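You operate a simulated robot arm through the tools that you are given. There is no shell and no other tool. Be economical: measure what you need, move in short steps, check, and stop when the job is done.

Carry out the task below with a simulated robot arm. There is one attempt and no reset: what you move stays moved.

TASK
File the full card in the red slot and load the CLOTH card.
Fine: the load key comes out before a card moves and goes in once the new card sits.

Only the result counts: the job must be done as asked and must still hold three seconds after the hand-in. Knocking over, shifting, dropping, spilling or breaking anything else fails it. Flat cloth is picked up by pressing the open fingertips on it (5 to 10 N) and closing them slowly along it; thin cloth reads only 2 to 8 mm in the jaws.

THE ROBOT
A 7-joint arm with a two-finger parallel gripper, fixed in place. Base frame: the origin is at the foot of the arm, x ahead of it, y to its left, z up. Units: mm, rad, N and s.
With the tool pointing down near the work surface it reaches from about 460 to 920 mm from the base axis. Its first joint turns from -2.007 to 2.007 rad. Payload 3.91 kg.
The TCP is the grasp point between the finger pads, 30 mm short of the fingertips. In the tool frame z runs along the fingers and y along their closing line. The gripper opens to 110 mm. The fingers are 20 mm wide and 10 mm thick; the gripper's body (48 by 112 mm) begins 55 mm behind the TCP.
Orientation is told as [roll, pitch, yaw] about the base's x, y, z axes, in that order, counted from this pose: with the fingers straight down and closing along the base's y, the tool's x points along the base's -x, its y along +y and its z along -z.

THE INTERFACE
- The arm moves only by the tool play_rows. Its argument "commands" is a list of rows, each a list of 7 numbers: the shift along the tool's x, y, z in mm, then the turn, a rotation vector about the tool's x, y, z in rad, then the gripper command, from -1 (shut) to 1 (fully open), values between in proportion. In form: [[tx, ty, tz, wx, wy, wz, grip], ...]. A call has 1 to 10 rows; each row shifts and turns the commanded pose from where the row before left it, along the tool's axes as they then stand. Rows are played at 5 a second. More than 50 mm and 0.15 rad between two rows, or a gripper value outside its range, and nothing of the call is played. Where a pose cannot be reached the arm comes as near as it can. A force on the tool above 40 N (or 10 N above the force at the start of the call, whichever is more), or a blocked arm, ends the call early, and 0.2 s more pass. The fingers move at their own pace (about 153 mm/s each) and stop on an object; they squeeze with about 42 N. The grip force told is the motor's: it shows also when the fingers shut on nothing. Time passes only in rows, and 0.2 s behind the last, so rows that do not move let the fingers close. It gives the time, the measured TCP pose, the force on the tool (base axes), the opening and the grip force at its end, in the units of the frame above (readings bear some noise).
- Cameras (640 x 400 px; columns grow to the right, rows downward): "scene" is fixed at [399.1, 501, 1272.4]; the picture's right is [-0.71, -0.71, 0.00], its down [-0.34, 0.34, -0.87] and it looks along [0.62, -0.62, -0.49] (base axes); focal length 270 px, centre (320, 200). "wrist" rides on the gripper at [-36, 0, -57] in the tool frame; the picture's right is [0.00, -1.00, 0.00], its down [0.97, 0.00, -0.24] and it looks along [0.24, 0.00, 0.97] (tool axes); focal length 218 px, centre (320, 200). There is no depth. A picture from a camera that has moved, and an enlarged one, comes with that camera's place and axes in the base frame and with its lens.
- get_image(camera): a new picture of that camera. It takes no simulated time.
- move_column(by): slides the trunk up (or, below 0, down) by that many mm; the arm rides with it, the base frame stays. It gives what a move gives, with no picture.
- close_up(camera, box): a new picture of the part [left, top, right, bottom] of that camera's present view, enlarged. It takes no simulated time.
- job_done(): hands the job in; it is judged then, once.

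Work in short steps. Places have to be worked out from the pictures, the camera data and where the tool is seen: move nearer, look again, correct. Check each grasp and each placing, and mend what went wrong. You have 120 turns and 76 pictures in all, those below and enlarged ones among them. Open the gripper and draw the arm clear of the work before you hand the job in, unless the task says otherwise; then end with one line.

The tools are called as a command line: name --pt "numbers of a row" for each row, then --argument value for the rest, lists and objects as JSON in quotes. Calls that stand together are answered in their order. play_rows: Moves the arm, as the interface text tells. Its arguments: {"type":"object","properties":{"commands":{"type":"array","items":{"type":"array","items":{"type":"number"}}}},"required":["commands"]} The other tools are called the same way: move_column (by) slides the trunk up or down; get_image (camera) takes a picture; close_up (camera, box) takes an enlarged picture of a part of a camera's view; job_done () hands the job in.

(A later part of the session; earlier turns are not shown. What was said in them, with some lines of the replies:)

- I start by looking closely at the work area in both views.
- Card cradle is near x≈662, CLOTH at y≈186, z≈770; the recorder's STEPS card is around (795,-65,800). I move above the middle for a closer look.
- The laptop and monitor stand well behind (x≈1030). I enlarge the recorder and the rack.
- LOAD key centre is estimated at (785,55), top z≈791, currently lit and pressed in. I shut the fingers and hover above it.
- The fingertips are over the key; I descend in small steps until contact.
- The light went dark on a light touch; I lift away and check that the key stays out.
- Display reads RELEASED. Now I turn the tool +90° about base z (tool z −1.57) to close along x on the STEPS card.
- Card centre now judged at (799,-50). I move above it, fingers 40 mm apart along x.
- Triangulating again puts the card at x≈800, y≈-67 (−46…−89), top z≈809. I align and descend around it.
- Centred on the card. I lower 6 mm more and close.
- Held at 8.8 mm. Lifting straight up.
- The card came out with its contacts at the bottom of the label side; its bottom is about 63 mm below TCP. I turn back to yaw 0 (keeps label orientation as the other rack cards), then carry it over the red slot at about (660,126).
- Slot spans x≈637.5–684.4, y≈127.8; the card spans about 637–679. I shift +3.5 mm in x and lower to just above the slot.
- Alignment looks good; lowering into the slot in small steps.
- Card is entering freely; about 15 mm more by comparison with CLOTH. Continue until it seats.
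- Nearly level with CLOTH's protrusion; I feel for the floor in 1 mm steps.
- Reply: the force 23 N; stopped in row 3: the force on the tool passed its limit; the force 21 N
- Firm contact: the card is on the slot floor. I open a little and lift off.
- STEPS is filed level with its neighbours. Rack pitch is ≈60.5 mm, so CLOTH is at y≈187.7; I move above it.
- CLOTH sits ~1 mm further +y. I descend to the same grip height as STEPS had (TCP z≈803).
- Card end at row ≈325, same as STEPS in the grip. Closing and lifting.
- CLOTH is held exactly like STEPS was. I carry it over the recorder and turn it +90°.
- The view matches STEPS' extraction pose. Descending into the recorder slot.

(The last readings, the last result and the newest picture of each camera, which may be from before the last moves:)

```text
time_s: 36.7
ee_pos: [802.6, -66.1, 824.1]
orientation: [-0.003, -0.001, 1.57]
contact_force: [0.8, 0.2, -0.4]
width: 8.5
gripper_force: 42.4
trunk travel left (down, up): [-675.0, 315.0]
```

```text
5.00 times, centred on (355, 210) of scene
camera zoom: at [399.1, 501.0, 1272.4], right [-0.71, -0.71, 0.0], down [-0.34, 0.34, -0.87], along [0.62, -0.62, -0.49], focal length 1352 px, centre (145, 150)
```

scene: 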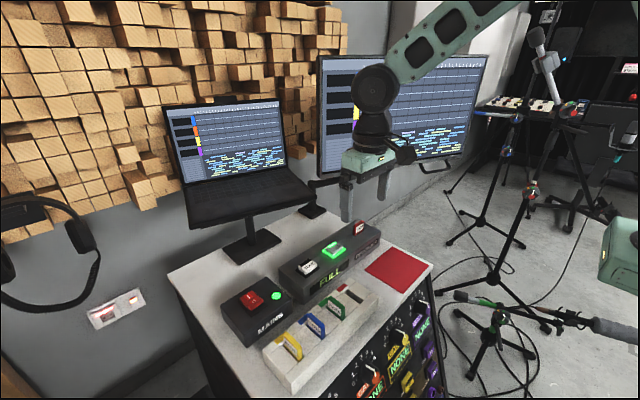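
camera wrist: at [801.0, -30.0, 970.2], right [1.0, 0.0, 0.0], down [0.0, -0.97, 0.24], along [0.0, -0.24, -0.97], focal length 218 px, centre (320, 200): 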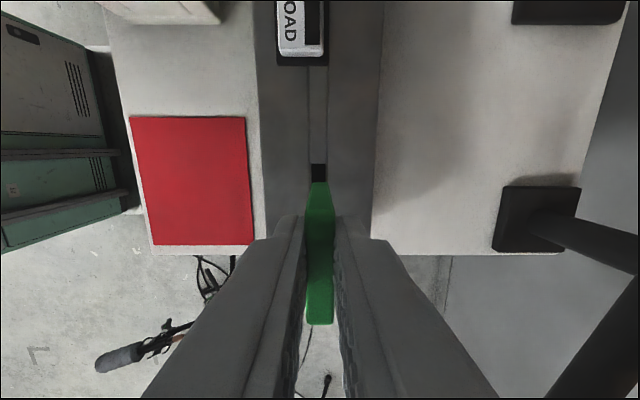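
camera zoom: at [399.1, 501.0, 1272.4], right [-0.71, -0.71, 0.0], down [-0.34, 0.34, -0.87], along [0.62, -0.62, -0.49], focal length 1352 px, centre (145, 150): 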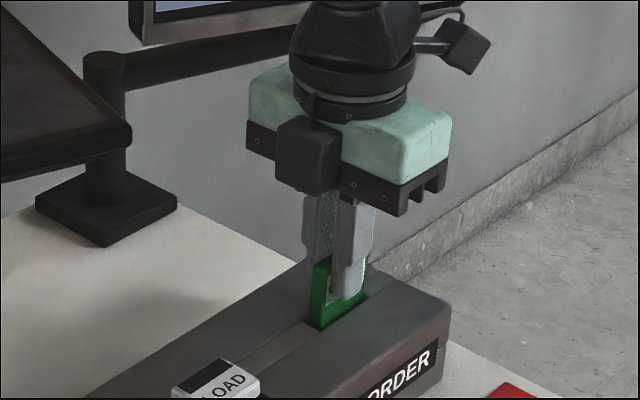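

Card is in the slot without resistance; I press on gently to the floor in 1–2 mm steps.

play_rows --pt "0 0 2 0 0 0 -1" --pt "0 0 2 0 0 0 -1" --pt "0 0 1 0 0 0 -1" --pt "0 0 0 0 0 0 -1"

play_rows --pt "0 0 1 0 0 0 -1" --pt "0 0 1 0 0 0 -1" --pt "0 0 0 0 0 0 -1"

close_up --camera "scene" --box '[270, 170, 400, 290]'

```text
time_s: 37.7
ee_pos: [801.8, -66.4, 820.3]
orientation: [-0.004, -0.003, 1.569]
contact_force: [0.4, 0.2, -0.6]
width: 8.6
gripper_force: 42.1
trunk travel left (down, up): [-675.0, 315.0]
```

```text
time_s: 38.5
ee_pos: [801.1, -66.0, 819.9]
orientation: [-0.004, -0.001, 1.572]
contact_force: [-1.8, 0.0, 7.2]
width: 8.5
gripper_force: 41.7
trunk travel left (down, up): [-675.0, 315.0]
```

```text
3.33 times, centred on (335, 230) of scene
camera zoom: at [399.1, 501.0, 1272.4], right [-0.71, -0.71, 0.0], down [-0.34, 0.34, -0.87], along [0.62, -0.62, -0.49], focal length 901 px, centre (270, 100)
```

zoom: 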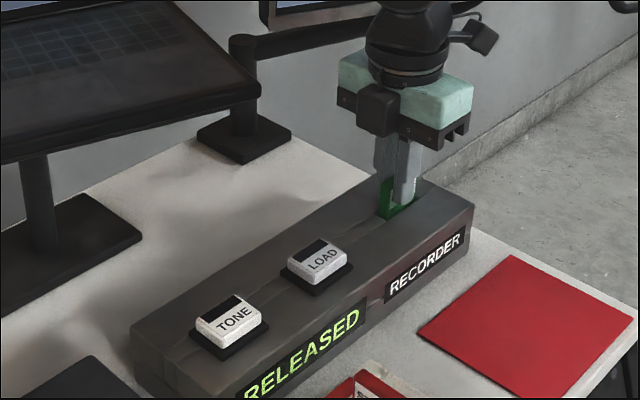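

The display now shows RELEASED (card detected) with floor contact. One more millimetre to seat, then release and lift.

play_rows --pt "0 0 1 0 0 0 -1" --pt "0 0 0 0 0 0 -1"

play_rows --pt "0 0 -1 0 0 0 -1" --pt "0 0 0 0 0 0 -0.6" --pt "0 0 0 0 0 0 -0.4" --pt "0 0 0 0 0 0 -0.4" --pt "0 0 -15 0 0 0 -0.4" --pt "0 0 -30 0 0 0 -0.4" --pt "0 0 -25 0 0 0 -0.4" --pt "0 0 0 0 0 0 -0.4"

close_up --camera "scene" --box '[270, 170, 400, 290]'

get_image --camera "wrist"

```text
time_s: 39.1
ee_pos: [801.9, -66.5, 819.2]
orientation: [-0.006, -0.001, 1.572]
contact_force: [-1.2, 1.2, 17.2]
width: 8.9
gripper_force: 42.4
trunk travel left (down, up): [-675.0, 315.0]
```

```text
time_s: 40.9
ee_pos: [800.1, -67.5, 887.7]
orientation: [-0.002, -0.003, 1.572]
contact_force: [0.6, 0.7, -0.1]
width: 33.4
gripper_force: 0.1
trunk travel left (down, up): [-675.0, 315.0]
```

```text
3.33 times, centred on (335, 230) of scene
camera zoom: at [399.1, 501.0, 1272.4], right [-0.71, -0.71, 0.0], down [-0.34, 0.34, -0.87], along [0.62, -0.62, -0.49], focal length 901 px, centre (270, 100)
```

zoom: 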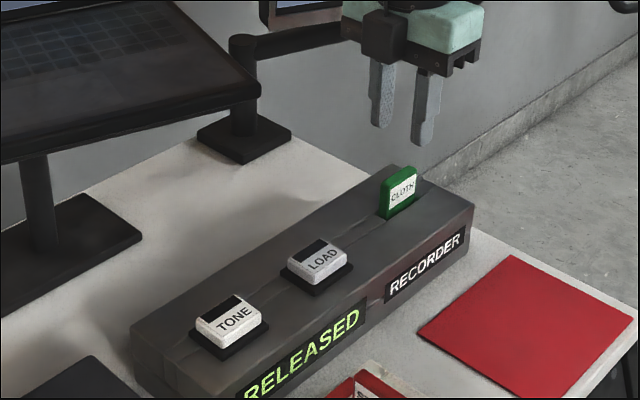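

```text
31 pictures are left
camera wrist: at [800.8, -30.3, 943.5], right [1.0, 0.0, 0.0], down [0.0, -0.97, 0.24], along [0.0, -0.24, -0.97], focal length 218 px, centre (320, 200)
```

wrist: 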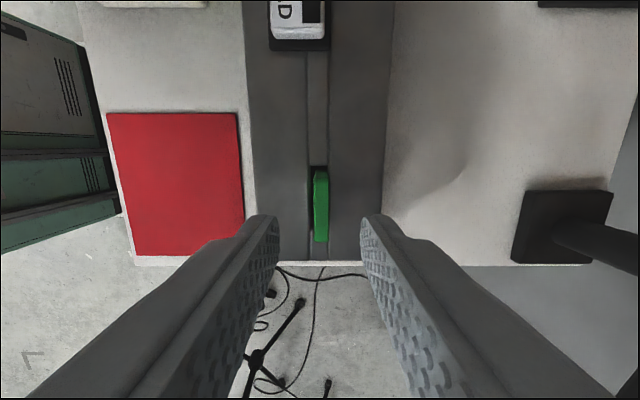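

CLOTH sits in the recorder like STEPS did. Now shut the fingers, move over LOAD (787,55).

play_rows --pt "-30 3.4 0 0 0 0 -1" --pt "-30 3.4 0 0 0 0 -1" --pt "-30 3.4 0 0 0 0 -1" --pt "-32 3.3 0 0 0 0 -1" --pt "0 0 20 0 0 0 -1" --pt "0 0 12 0 0 0 -1" --pt "0 0 0 0 0 0 -1"

get_image --camera "wrist"

close_up --camera "scene" --box '[270, 170, 400, 290]'

```text
time_s: 42.0
ee_pos: [790.4, 40.3, 885.6]
orientation: [0.001, 0.014, 1.546]
contact_force: [-6.3, -12.6, 4.4]
width: 0.0
gripper_force: 37.7
trunk travel left (down, up): [-675.0, 315.0]
stopped in row 5: the force on the tool passed its limit (the readings are from after the stop); the commanded pose is now the measured one
```

```text
30 pictures are left
camera wrist: at [790.9, 76.7, 942.1], right [1.0, -0.02, 0.0], down [-0.02, -0.97, 0.25], along [-0.01, -0.25, -0.97], focal length 218 px, centre (320, 200)
```

wrist: 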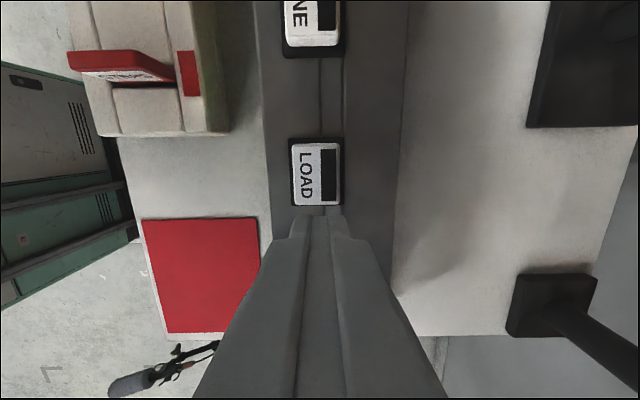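

```text
3.33 times, centred on (335, 230) of scene
camera zoom: at [399.1, 501.0, 1272.4], right [-0.71, -0.71, 0.0], down [-0.34, 0.34, -0.87], along [0.62, -0.62, -0.49], focal length 901 px, centre (270, 100)
```

zoom: 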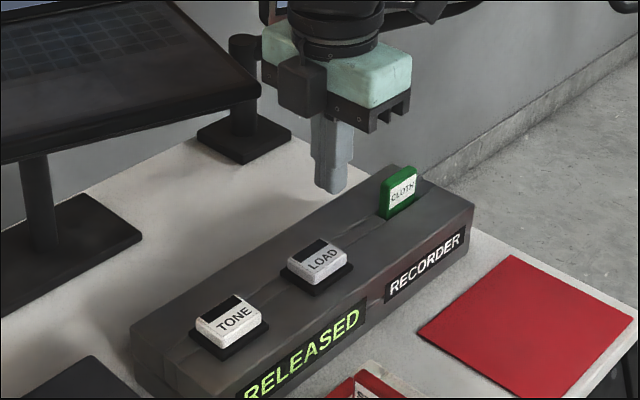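

Something touched the gripper's +x side (yaw deflected, force −12.6 N in y), likely the laptop's corner. I back off in −y at once and compare pictures.

play_rows --pt "10 0 0 0 0 0 -1" --pt "20 0 0 0 0 0 -1" --pt "30 0 0 0 0 0 -1" --pt "0 0 0 0 0 0 -1"

get_image --camera "scene"

```text
time_s: 43.0
ee_pos: [789.2, -16.1, 885.7]
orientation: [0.0, 0.011, 1.555]
contact_force: [0.6, -0.5, 0.0]
width: 0.0
gripper_force: 37.9
trunk travel left (down, up): [-675.0, 315.0]
```

```text
28 pictures are left
```

scene: 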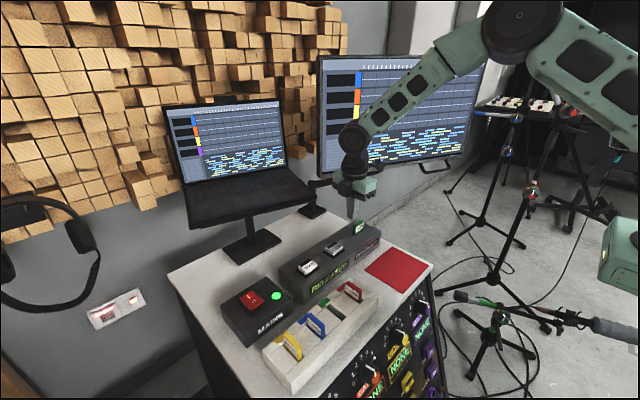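

The laptop looks unmoved; its near corner seems to be about (850,63,930), which the wide yaw‑90 body reached. I back further, return to yaw 0 (which cleared it before), then approach.

play_rows --pt "40 0 -10 0 0 0.0 -1" --pt "0 0 -10 0 0 0.15 -1" --pt "0 0 -5 0 0 0.15 -1" --pt "0 0 0 0 0 0.15 -1" --pt "0 0 0 0 0 0.15 -1" --pt "0 0 0 0 0 0.15 -1" --pt "0 0 0 0 0 0.15 -1" --pt "0 0 0 0 0 0.15 -1" --pt "0 0 0 0 0 0.15 -1" --pt "0 0 0 0 0 0.15 -1"

play_rows --pt "0 0 0 0 0 0.15 -1" --pt "0 0 0 0 0 0.055 -1" --pt "0 0 0 0 0 0 -1" --pt "0 0 0 0 0 0 -1"

get_image --camera "wrist"

close_up --camera "scene" --box '[150, 90, 420, 290]'

```text
time_s: 45.1
ee_pos: [789.0, -57.3, 913.0]
orientation: [-0.012, 0.0, 0.202]
contact_force: [-0.6, -0.2, 0.7]
width: 0.2
gripper_force: 37.6
trunk travel left (down, up): [-675.0, 315.0]
```

```text
time_s: 46.1
ee_pos: [787.5, -57.1, 913.1]
orientation: [-0.009, 0.001, -0.002]
contact_force: [0.5, -0.2, -0.8]
width: 0.0
gripper_force: 37.4
trunk travel left (down, up): [-675.0, 315.0]
```

```text
27 pictures are left
camera wrist: at [824.6, -55.7, 968.5], right [0.0, -1.0, 0.01], down [-0.97, 0.0, 0.24], along [-0.24, -0.01, -0.97], focal length 218 px, centre (320, 200)
```

wrist: 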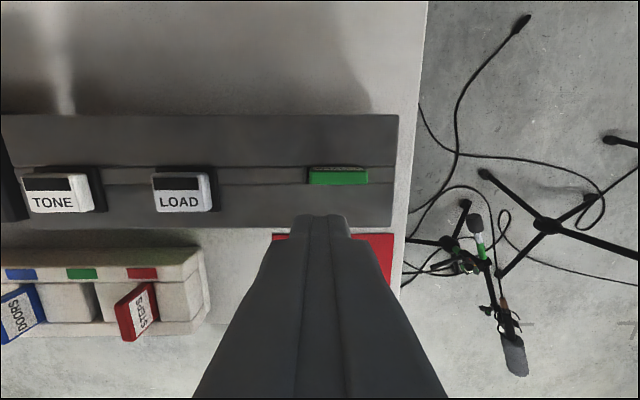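

```text
2.00 times, centred on (285, 190) of scene
camera zoom: at [399.1, 501.0, 1272.4], right [-0.71, -0.71, 0.0], down [-0.34, 0.34, -0.87], along [0.62, -0.62, -0.49], focal length 541 px, centre (390, 220)
```

zoom: 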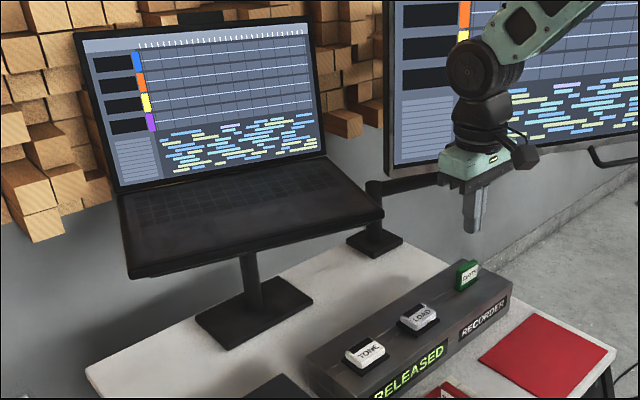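

Laptop and scene are intact. I swing out to x≈740, across to y≈55, lower, then slide in to x≈781 over LOAD.

play_rows --pt "35 10 0 0 0 0 -1" --pt "12 40 0 0 0 0 -1" --pt "0 40 0 0 0 0 -1" --pt "0 22 20 0 0 0 -1" --pt "0 0 25 0 0 0 -1" --pt "0 0 20 0 0 0 -1" --pt "-20 0 0 0 0 0 -1" --pt "-20 0 0 0 0 0 -1" --pt "0 0 0 0 0 0 -1"

get_image --camera "wrist"

close_up --camera "scene" --box '[270, 170, 400, 290]'

```text
time_s: 48.1
ee_pos: [781.9, 53.7, 846.5]
orientation: [-0.01, -0.001, -0.001]
contact_force: [0.7, -0.4, -0.4]
width: 0.0
gripper_force: 37.1
trunk travel left (down, up): [-675.0, 315.0]
```

```text
25 pictures are left
camera wrist: at [817.9, 55.2, 902.5], right [0.0, -1.0, 0.01], down [-0.97, 0.0, 0.24], along [-0.24, -0.01, -0.97], focal length 218 px, centre (320, 200)
```

wrist: 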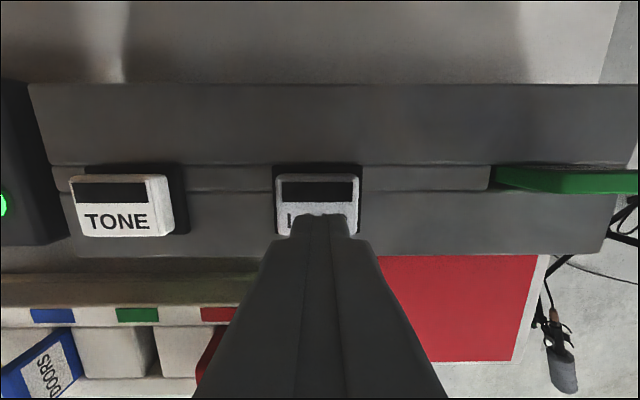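

```text
3.33 times, centred on (335, 230) of scene
camera zoom: at [399.1, 501.0, 1272.4], right [-0.71, -0.71, 0.0], down [-0.34, 0.34, -0.87], along [0.62, -0.62, -0.49], focal length 901 px, centre (270, 100)
```

zoom: 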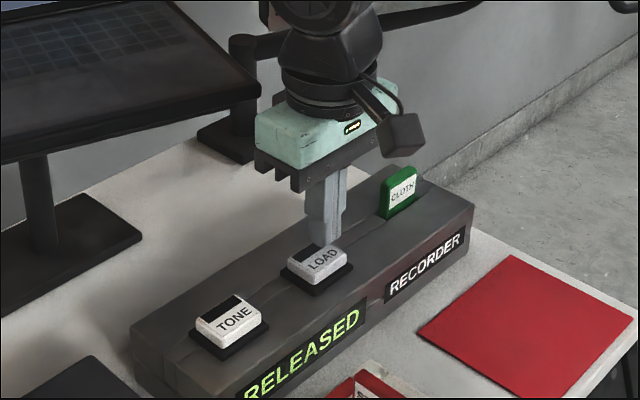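

Over the key, tips at z≈816. Pressing down in small steps.

play_rows --pt "0 0 8 0 0 0 -1" --pt "0 0 4 0 0 0 -1" --pt "0 0 3 0 0 0 -1" --pt "0 0 2 0 0 0 -1" --pt "0 0 2 0 0 0 -1" --pt "0 0 0 0 0 0 -1"

get_image --camera "wrist"

```text
time_s: 49.5
ee_pos: [782.0, 53.9, 827.5]
orientation: [-0.012, -0.001, -0.002]
contact_force: [-1.1, 1.0, 0.6]
width: 0.0
gripper_force: 38.5
trunk travel left (down, up): [-675.0, 315.0]
```

```text
23 pictures are left
camera wrist: at [817.9, 55.2, 883.7], right [0.0, -1.0, 0.01], down [-0.97, 0.0, 0.24], along [-0.24, -0.01, -0.97], focal length 218 px, centre (320, 200)
```

wrist: 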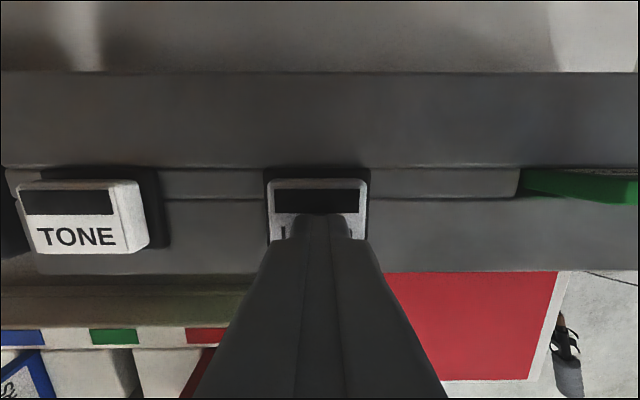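

Not pressed yet; continuing down a few more millimetres.

play_rows --pt "0 0 2 0 0 0 -1" --pt "0 0 2 0 0 0 -1" --pt "0 0 0 0 0 0 -1"

close_up --camera "wrist" --box '[180, 120, 460, 280]'

```text
time_s: 50.4
ee_pos: [781.8, 54.7, 824.0]
orientation: [-0.012, -0.002, -0.001]
contact_force: [2.4, -0.2, 2.2]
width: 0.2
gripper_force: 37.6
trunk travel left (down, up): [-675.0, 315.0]
```

```text
2.29 times, centred on (320, 200) of wrist
camera zoom: at [817.7, 55.1, 879.6], right [0.0, -1.0, 0.01], down [-0.97, 0.0, 0.24], along [-0.24, -0.01, -0.97], focal length 499 px, centre (320, 200)
```

zoom: 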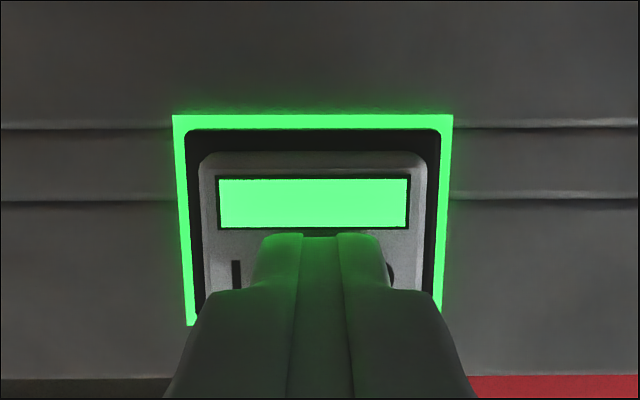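

The key is lit. I lift straight off, back away to lower x, and check that it stays in.

play_rows --pt "0 0 -20 0 0 0 -1" --pt "20 0 -15 0 0 0 -1" --pt "40 0 -20 0 0 0 -1" --pt "45 0 -20 0 0 0 -1" --pt "45 0 -30 0 0 0 -1" --pt "45 0 -40 0 0 0 0.5" --pt "0 0 0 0 0 0 0.8" --pt "0 0 0 0 0 0 0.8" --pt "0 0 0 0 0 0 0.8"

get_image --camera "scene"

close_up --camera "scene" --box '[230, 210, 400, 350]'

get_image --camera "wrist"

```text
refused: row 5 steps farther than a row can; nothing moved
```

```text
21 pictures are left
```

scene: 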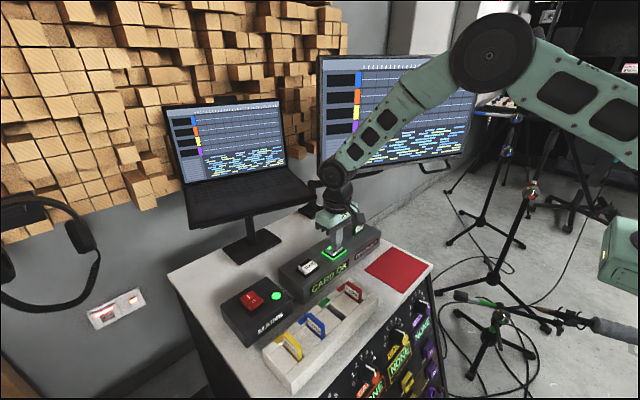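

```text
2.86 times, centred on (315, 280) of scene
camera zoom: at [399.1, 501.0, 1272.4], right [-0.71, -0.71, 0.0], down [-0.34, 0.34, -0.87], along [0.62, -0.62, -0.49], focal length 772 px, centre (334, -29)
```

zoom: 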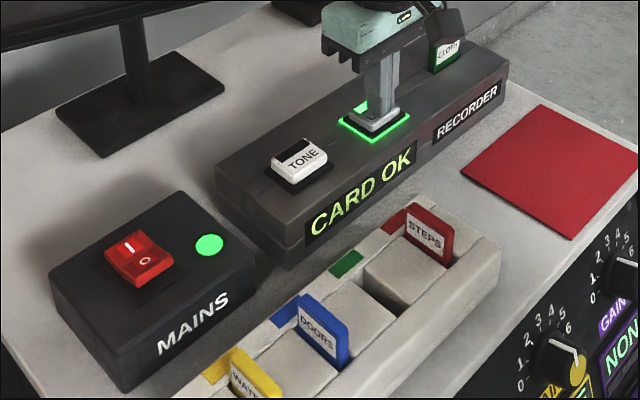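

```text
19 pictures are left
camera wrist: at [817.7, 55.1, 879.6], right [0.0, -1.0, 0.01], down [-0.97, 0.0, 0.24], along [-0.24, -0.01, -0.97], focal length 218 px, centre (320, 200)
```

wrist: 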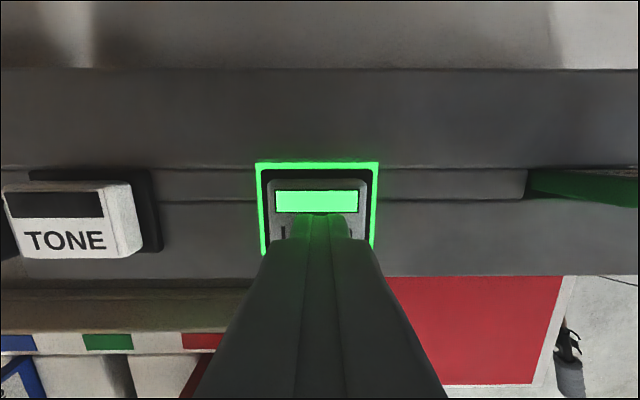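

The display says CARD OK, but that retreat was refused for too long a step. I repeat it with shorter rows.

play_rows --pt "0 0 -20 0 0 0 -1" --pt "20 0 -15 0 0 0 -1" --pt "40 0 -20 0 0 0 -1" --pt "40 0 -25 0 0 0 -1" --pt "30 0 -35 0 0 0 -1" --pt "30 0 -35 0 0 0 0.5" --pt "0 0 -30 0 0 0 0.8" --pt "0 0 0 0 0 0 0.8" --pt "0 0 0 0 0 0 0.8"

get_image --camera "scene"

close_up --camera "scene" --box '[230, 210, 400, 350]'

get_image --camera "wrist"

```text
time_s: 52.4
ee_pos: [622.8, 56.2, 1002.2]
orientation: [-0.012, 0.0, 0.0]
contact_force: [-0.8, 0.6, -0.7]
width: 98.8
gripper_force: 0.1
trunk travel left (down, up): [-675.0, 315.0]
```

```text
18 pictures are left
```

scene: 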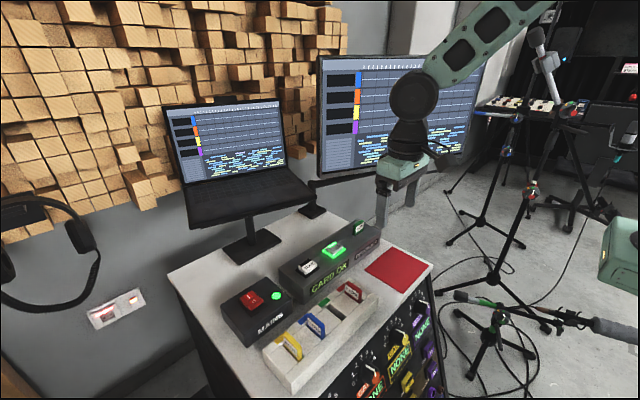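

```text
2.86 times, centred on (315, 280) of scene
camera zoom: at [399.1, 501.0, 1272.4], right [-0.71, -0.71, 0.0], down [-0.34, 0.34, -0.87], along [0.62, -0.62, -0.49], focal length 772 px, centre (334, -29)
```

zoom: 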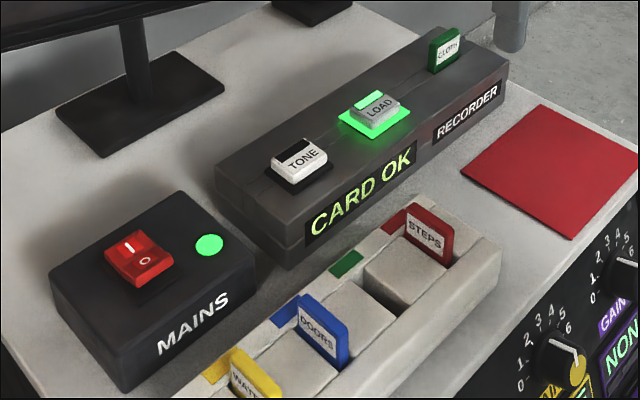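

```text
16 pictures are left
camera wrist: at [657.9, 57.0, 1059.0], right [0.0, -1.0, 0.01], down [-0.97, 0.0, 0.24], along [-0.24, -0.01, -0.97], focal length 218 px, centre (320, 200)
```

wrist: 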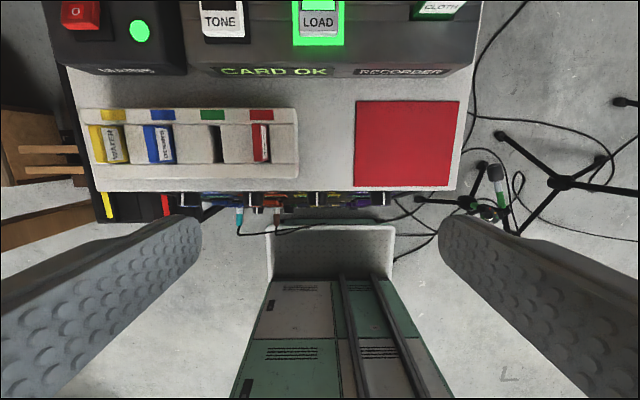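

The STEPS card is in the red slot and CLOTH is in the recorder. LOAD is in and lit, the display reads CARD OK, and the arm is clear with the gripper open, so I hand in.

job_done

```text
The job is handed in.
```

The full STEPS card is filed in the red slot and the CLOTH card is loaded: LOAD came out before any card moved, went back in once CLOTH sat, and the display reads CARD OK. On the way back to LOAD the gripper briefly touched something, probably the laptop's corner; the pictures before and after show nothing moved.
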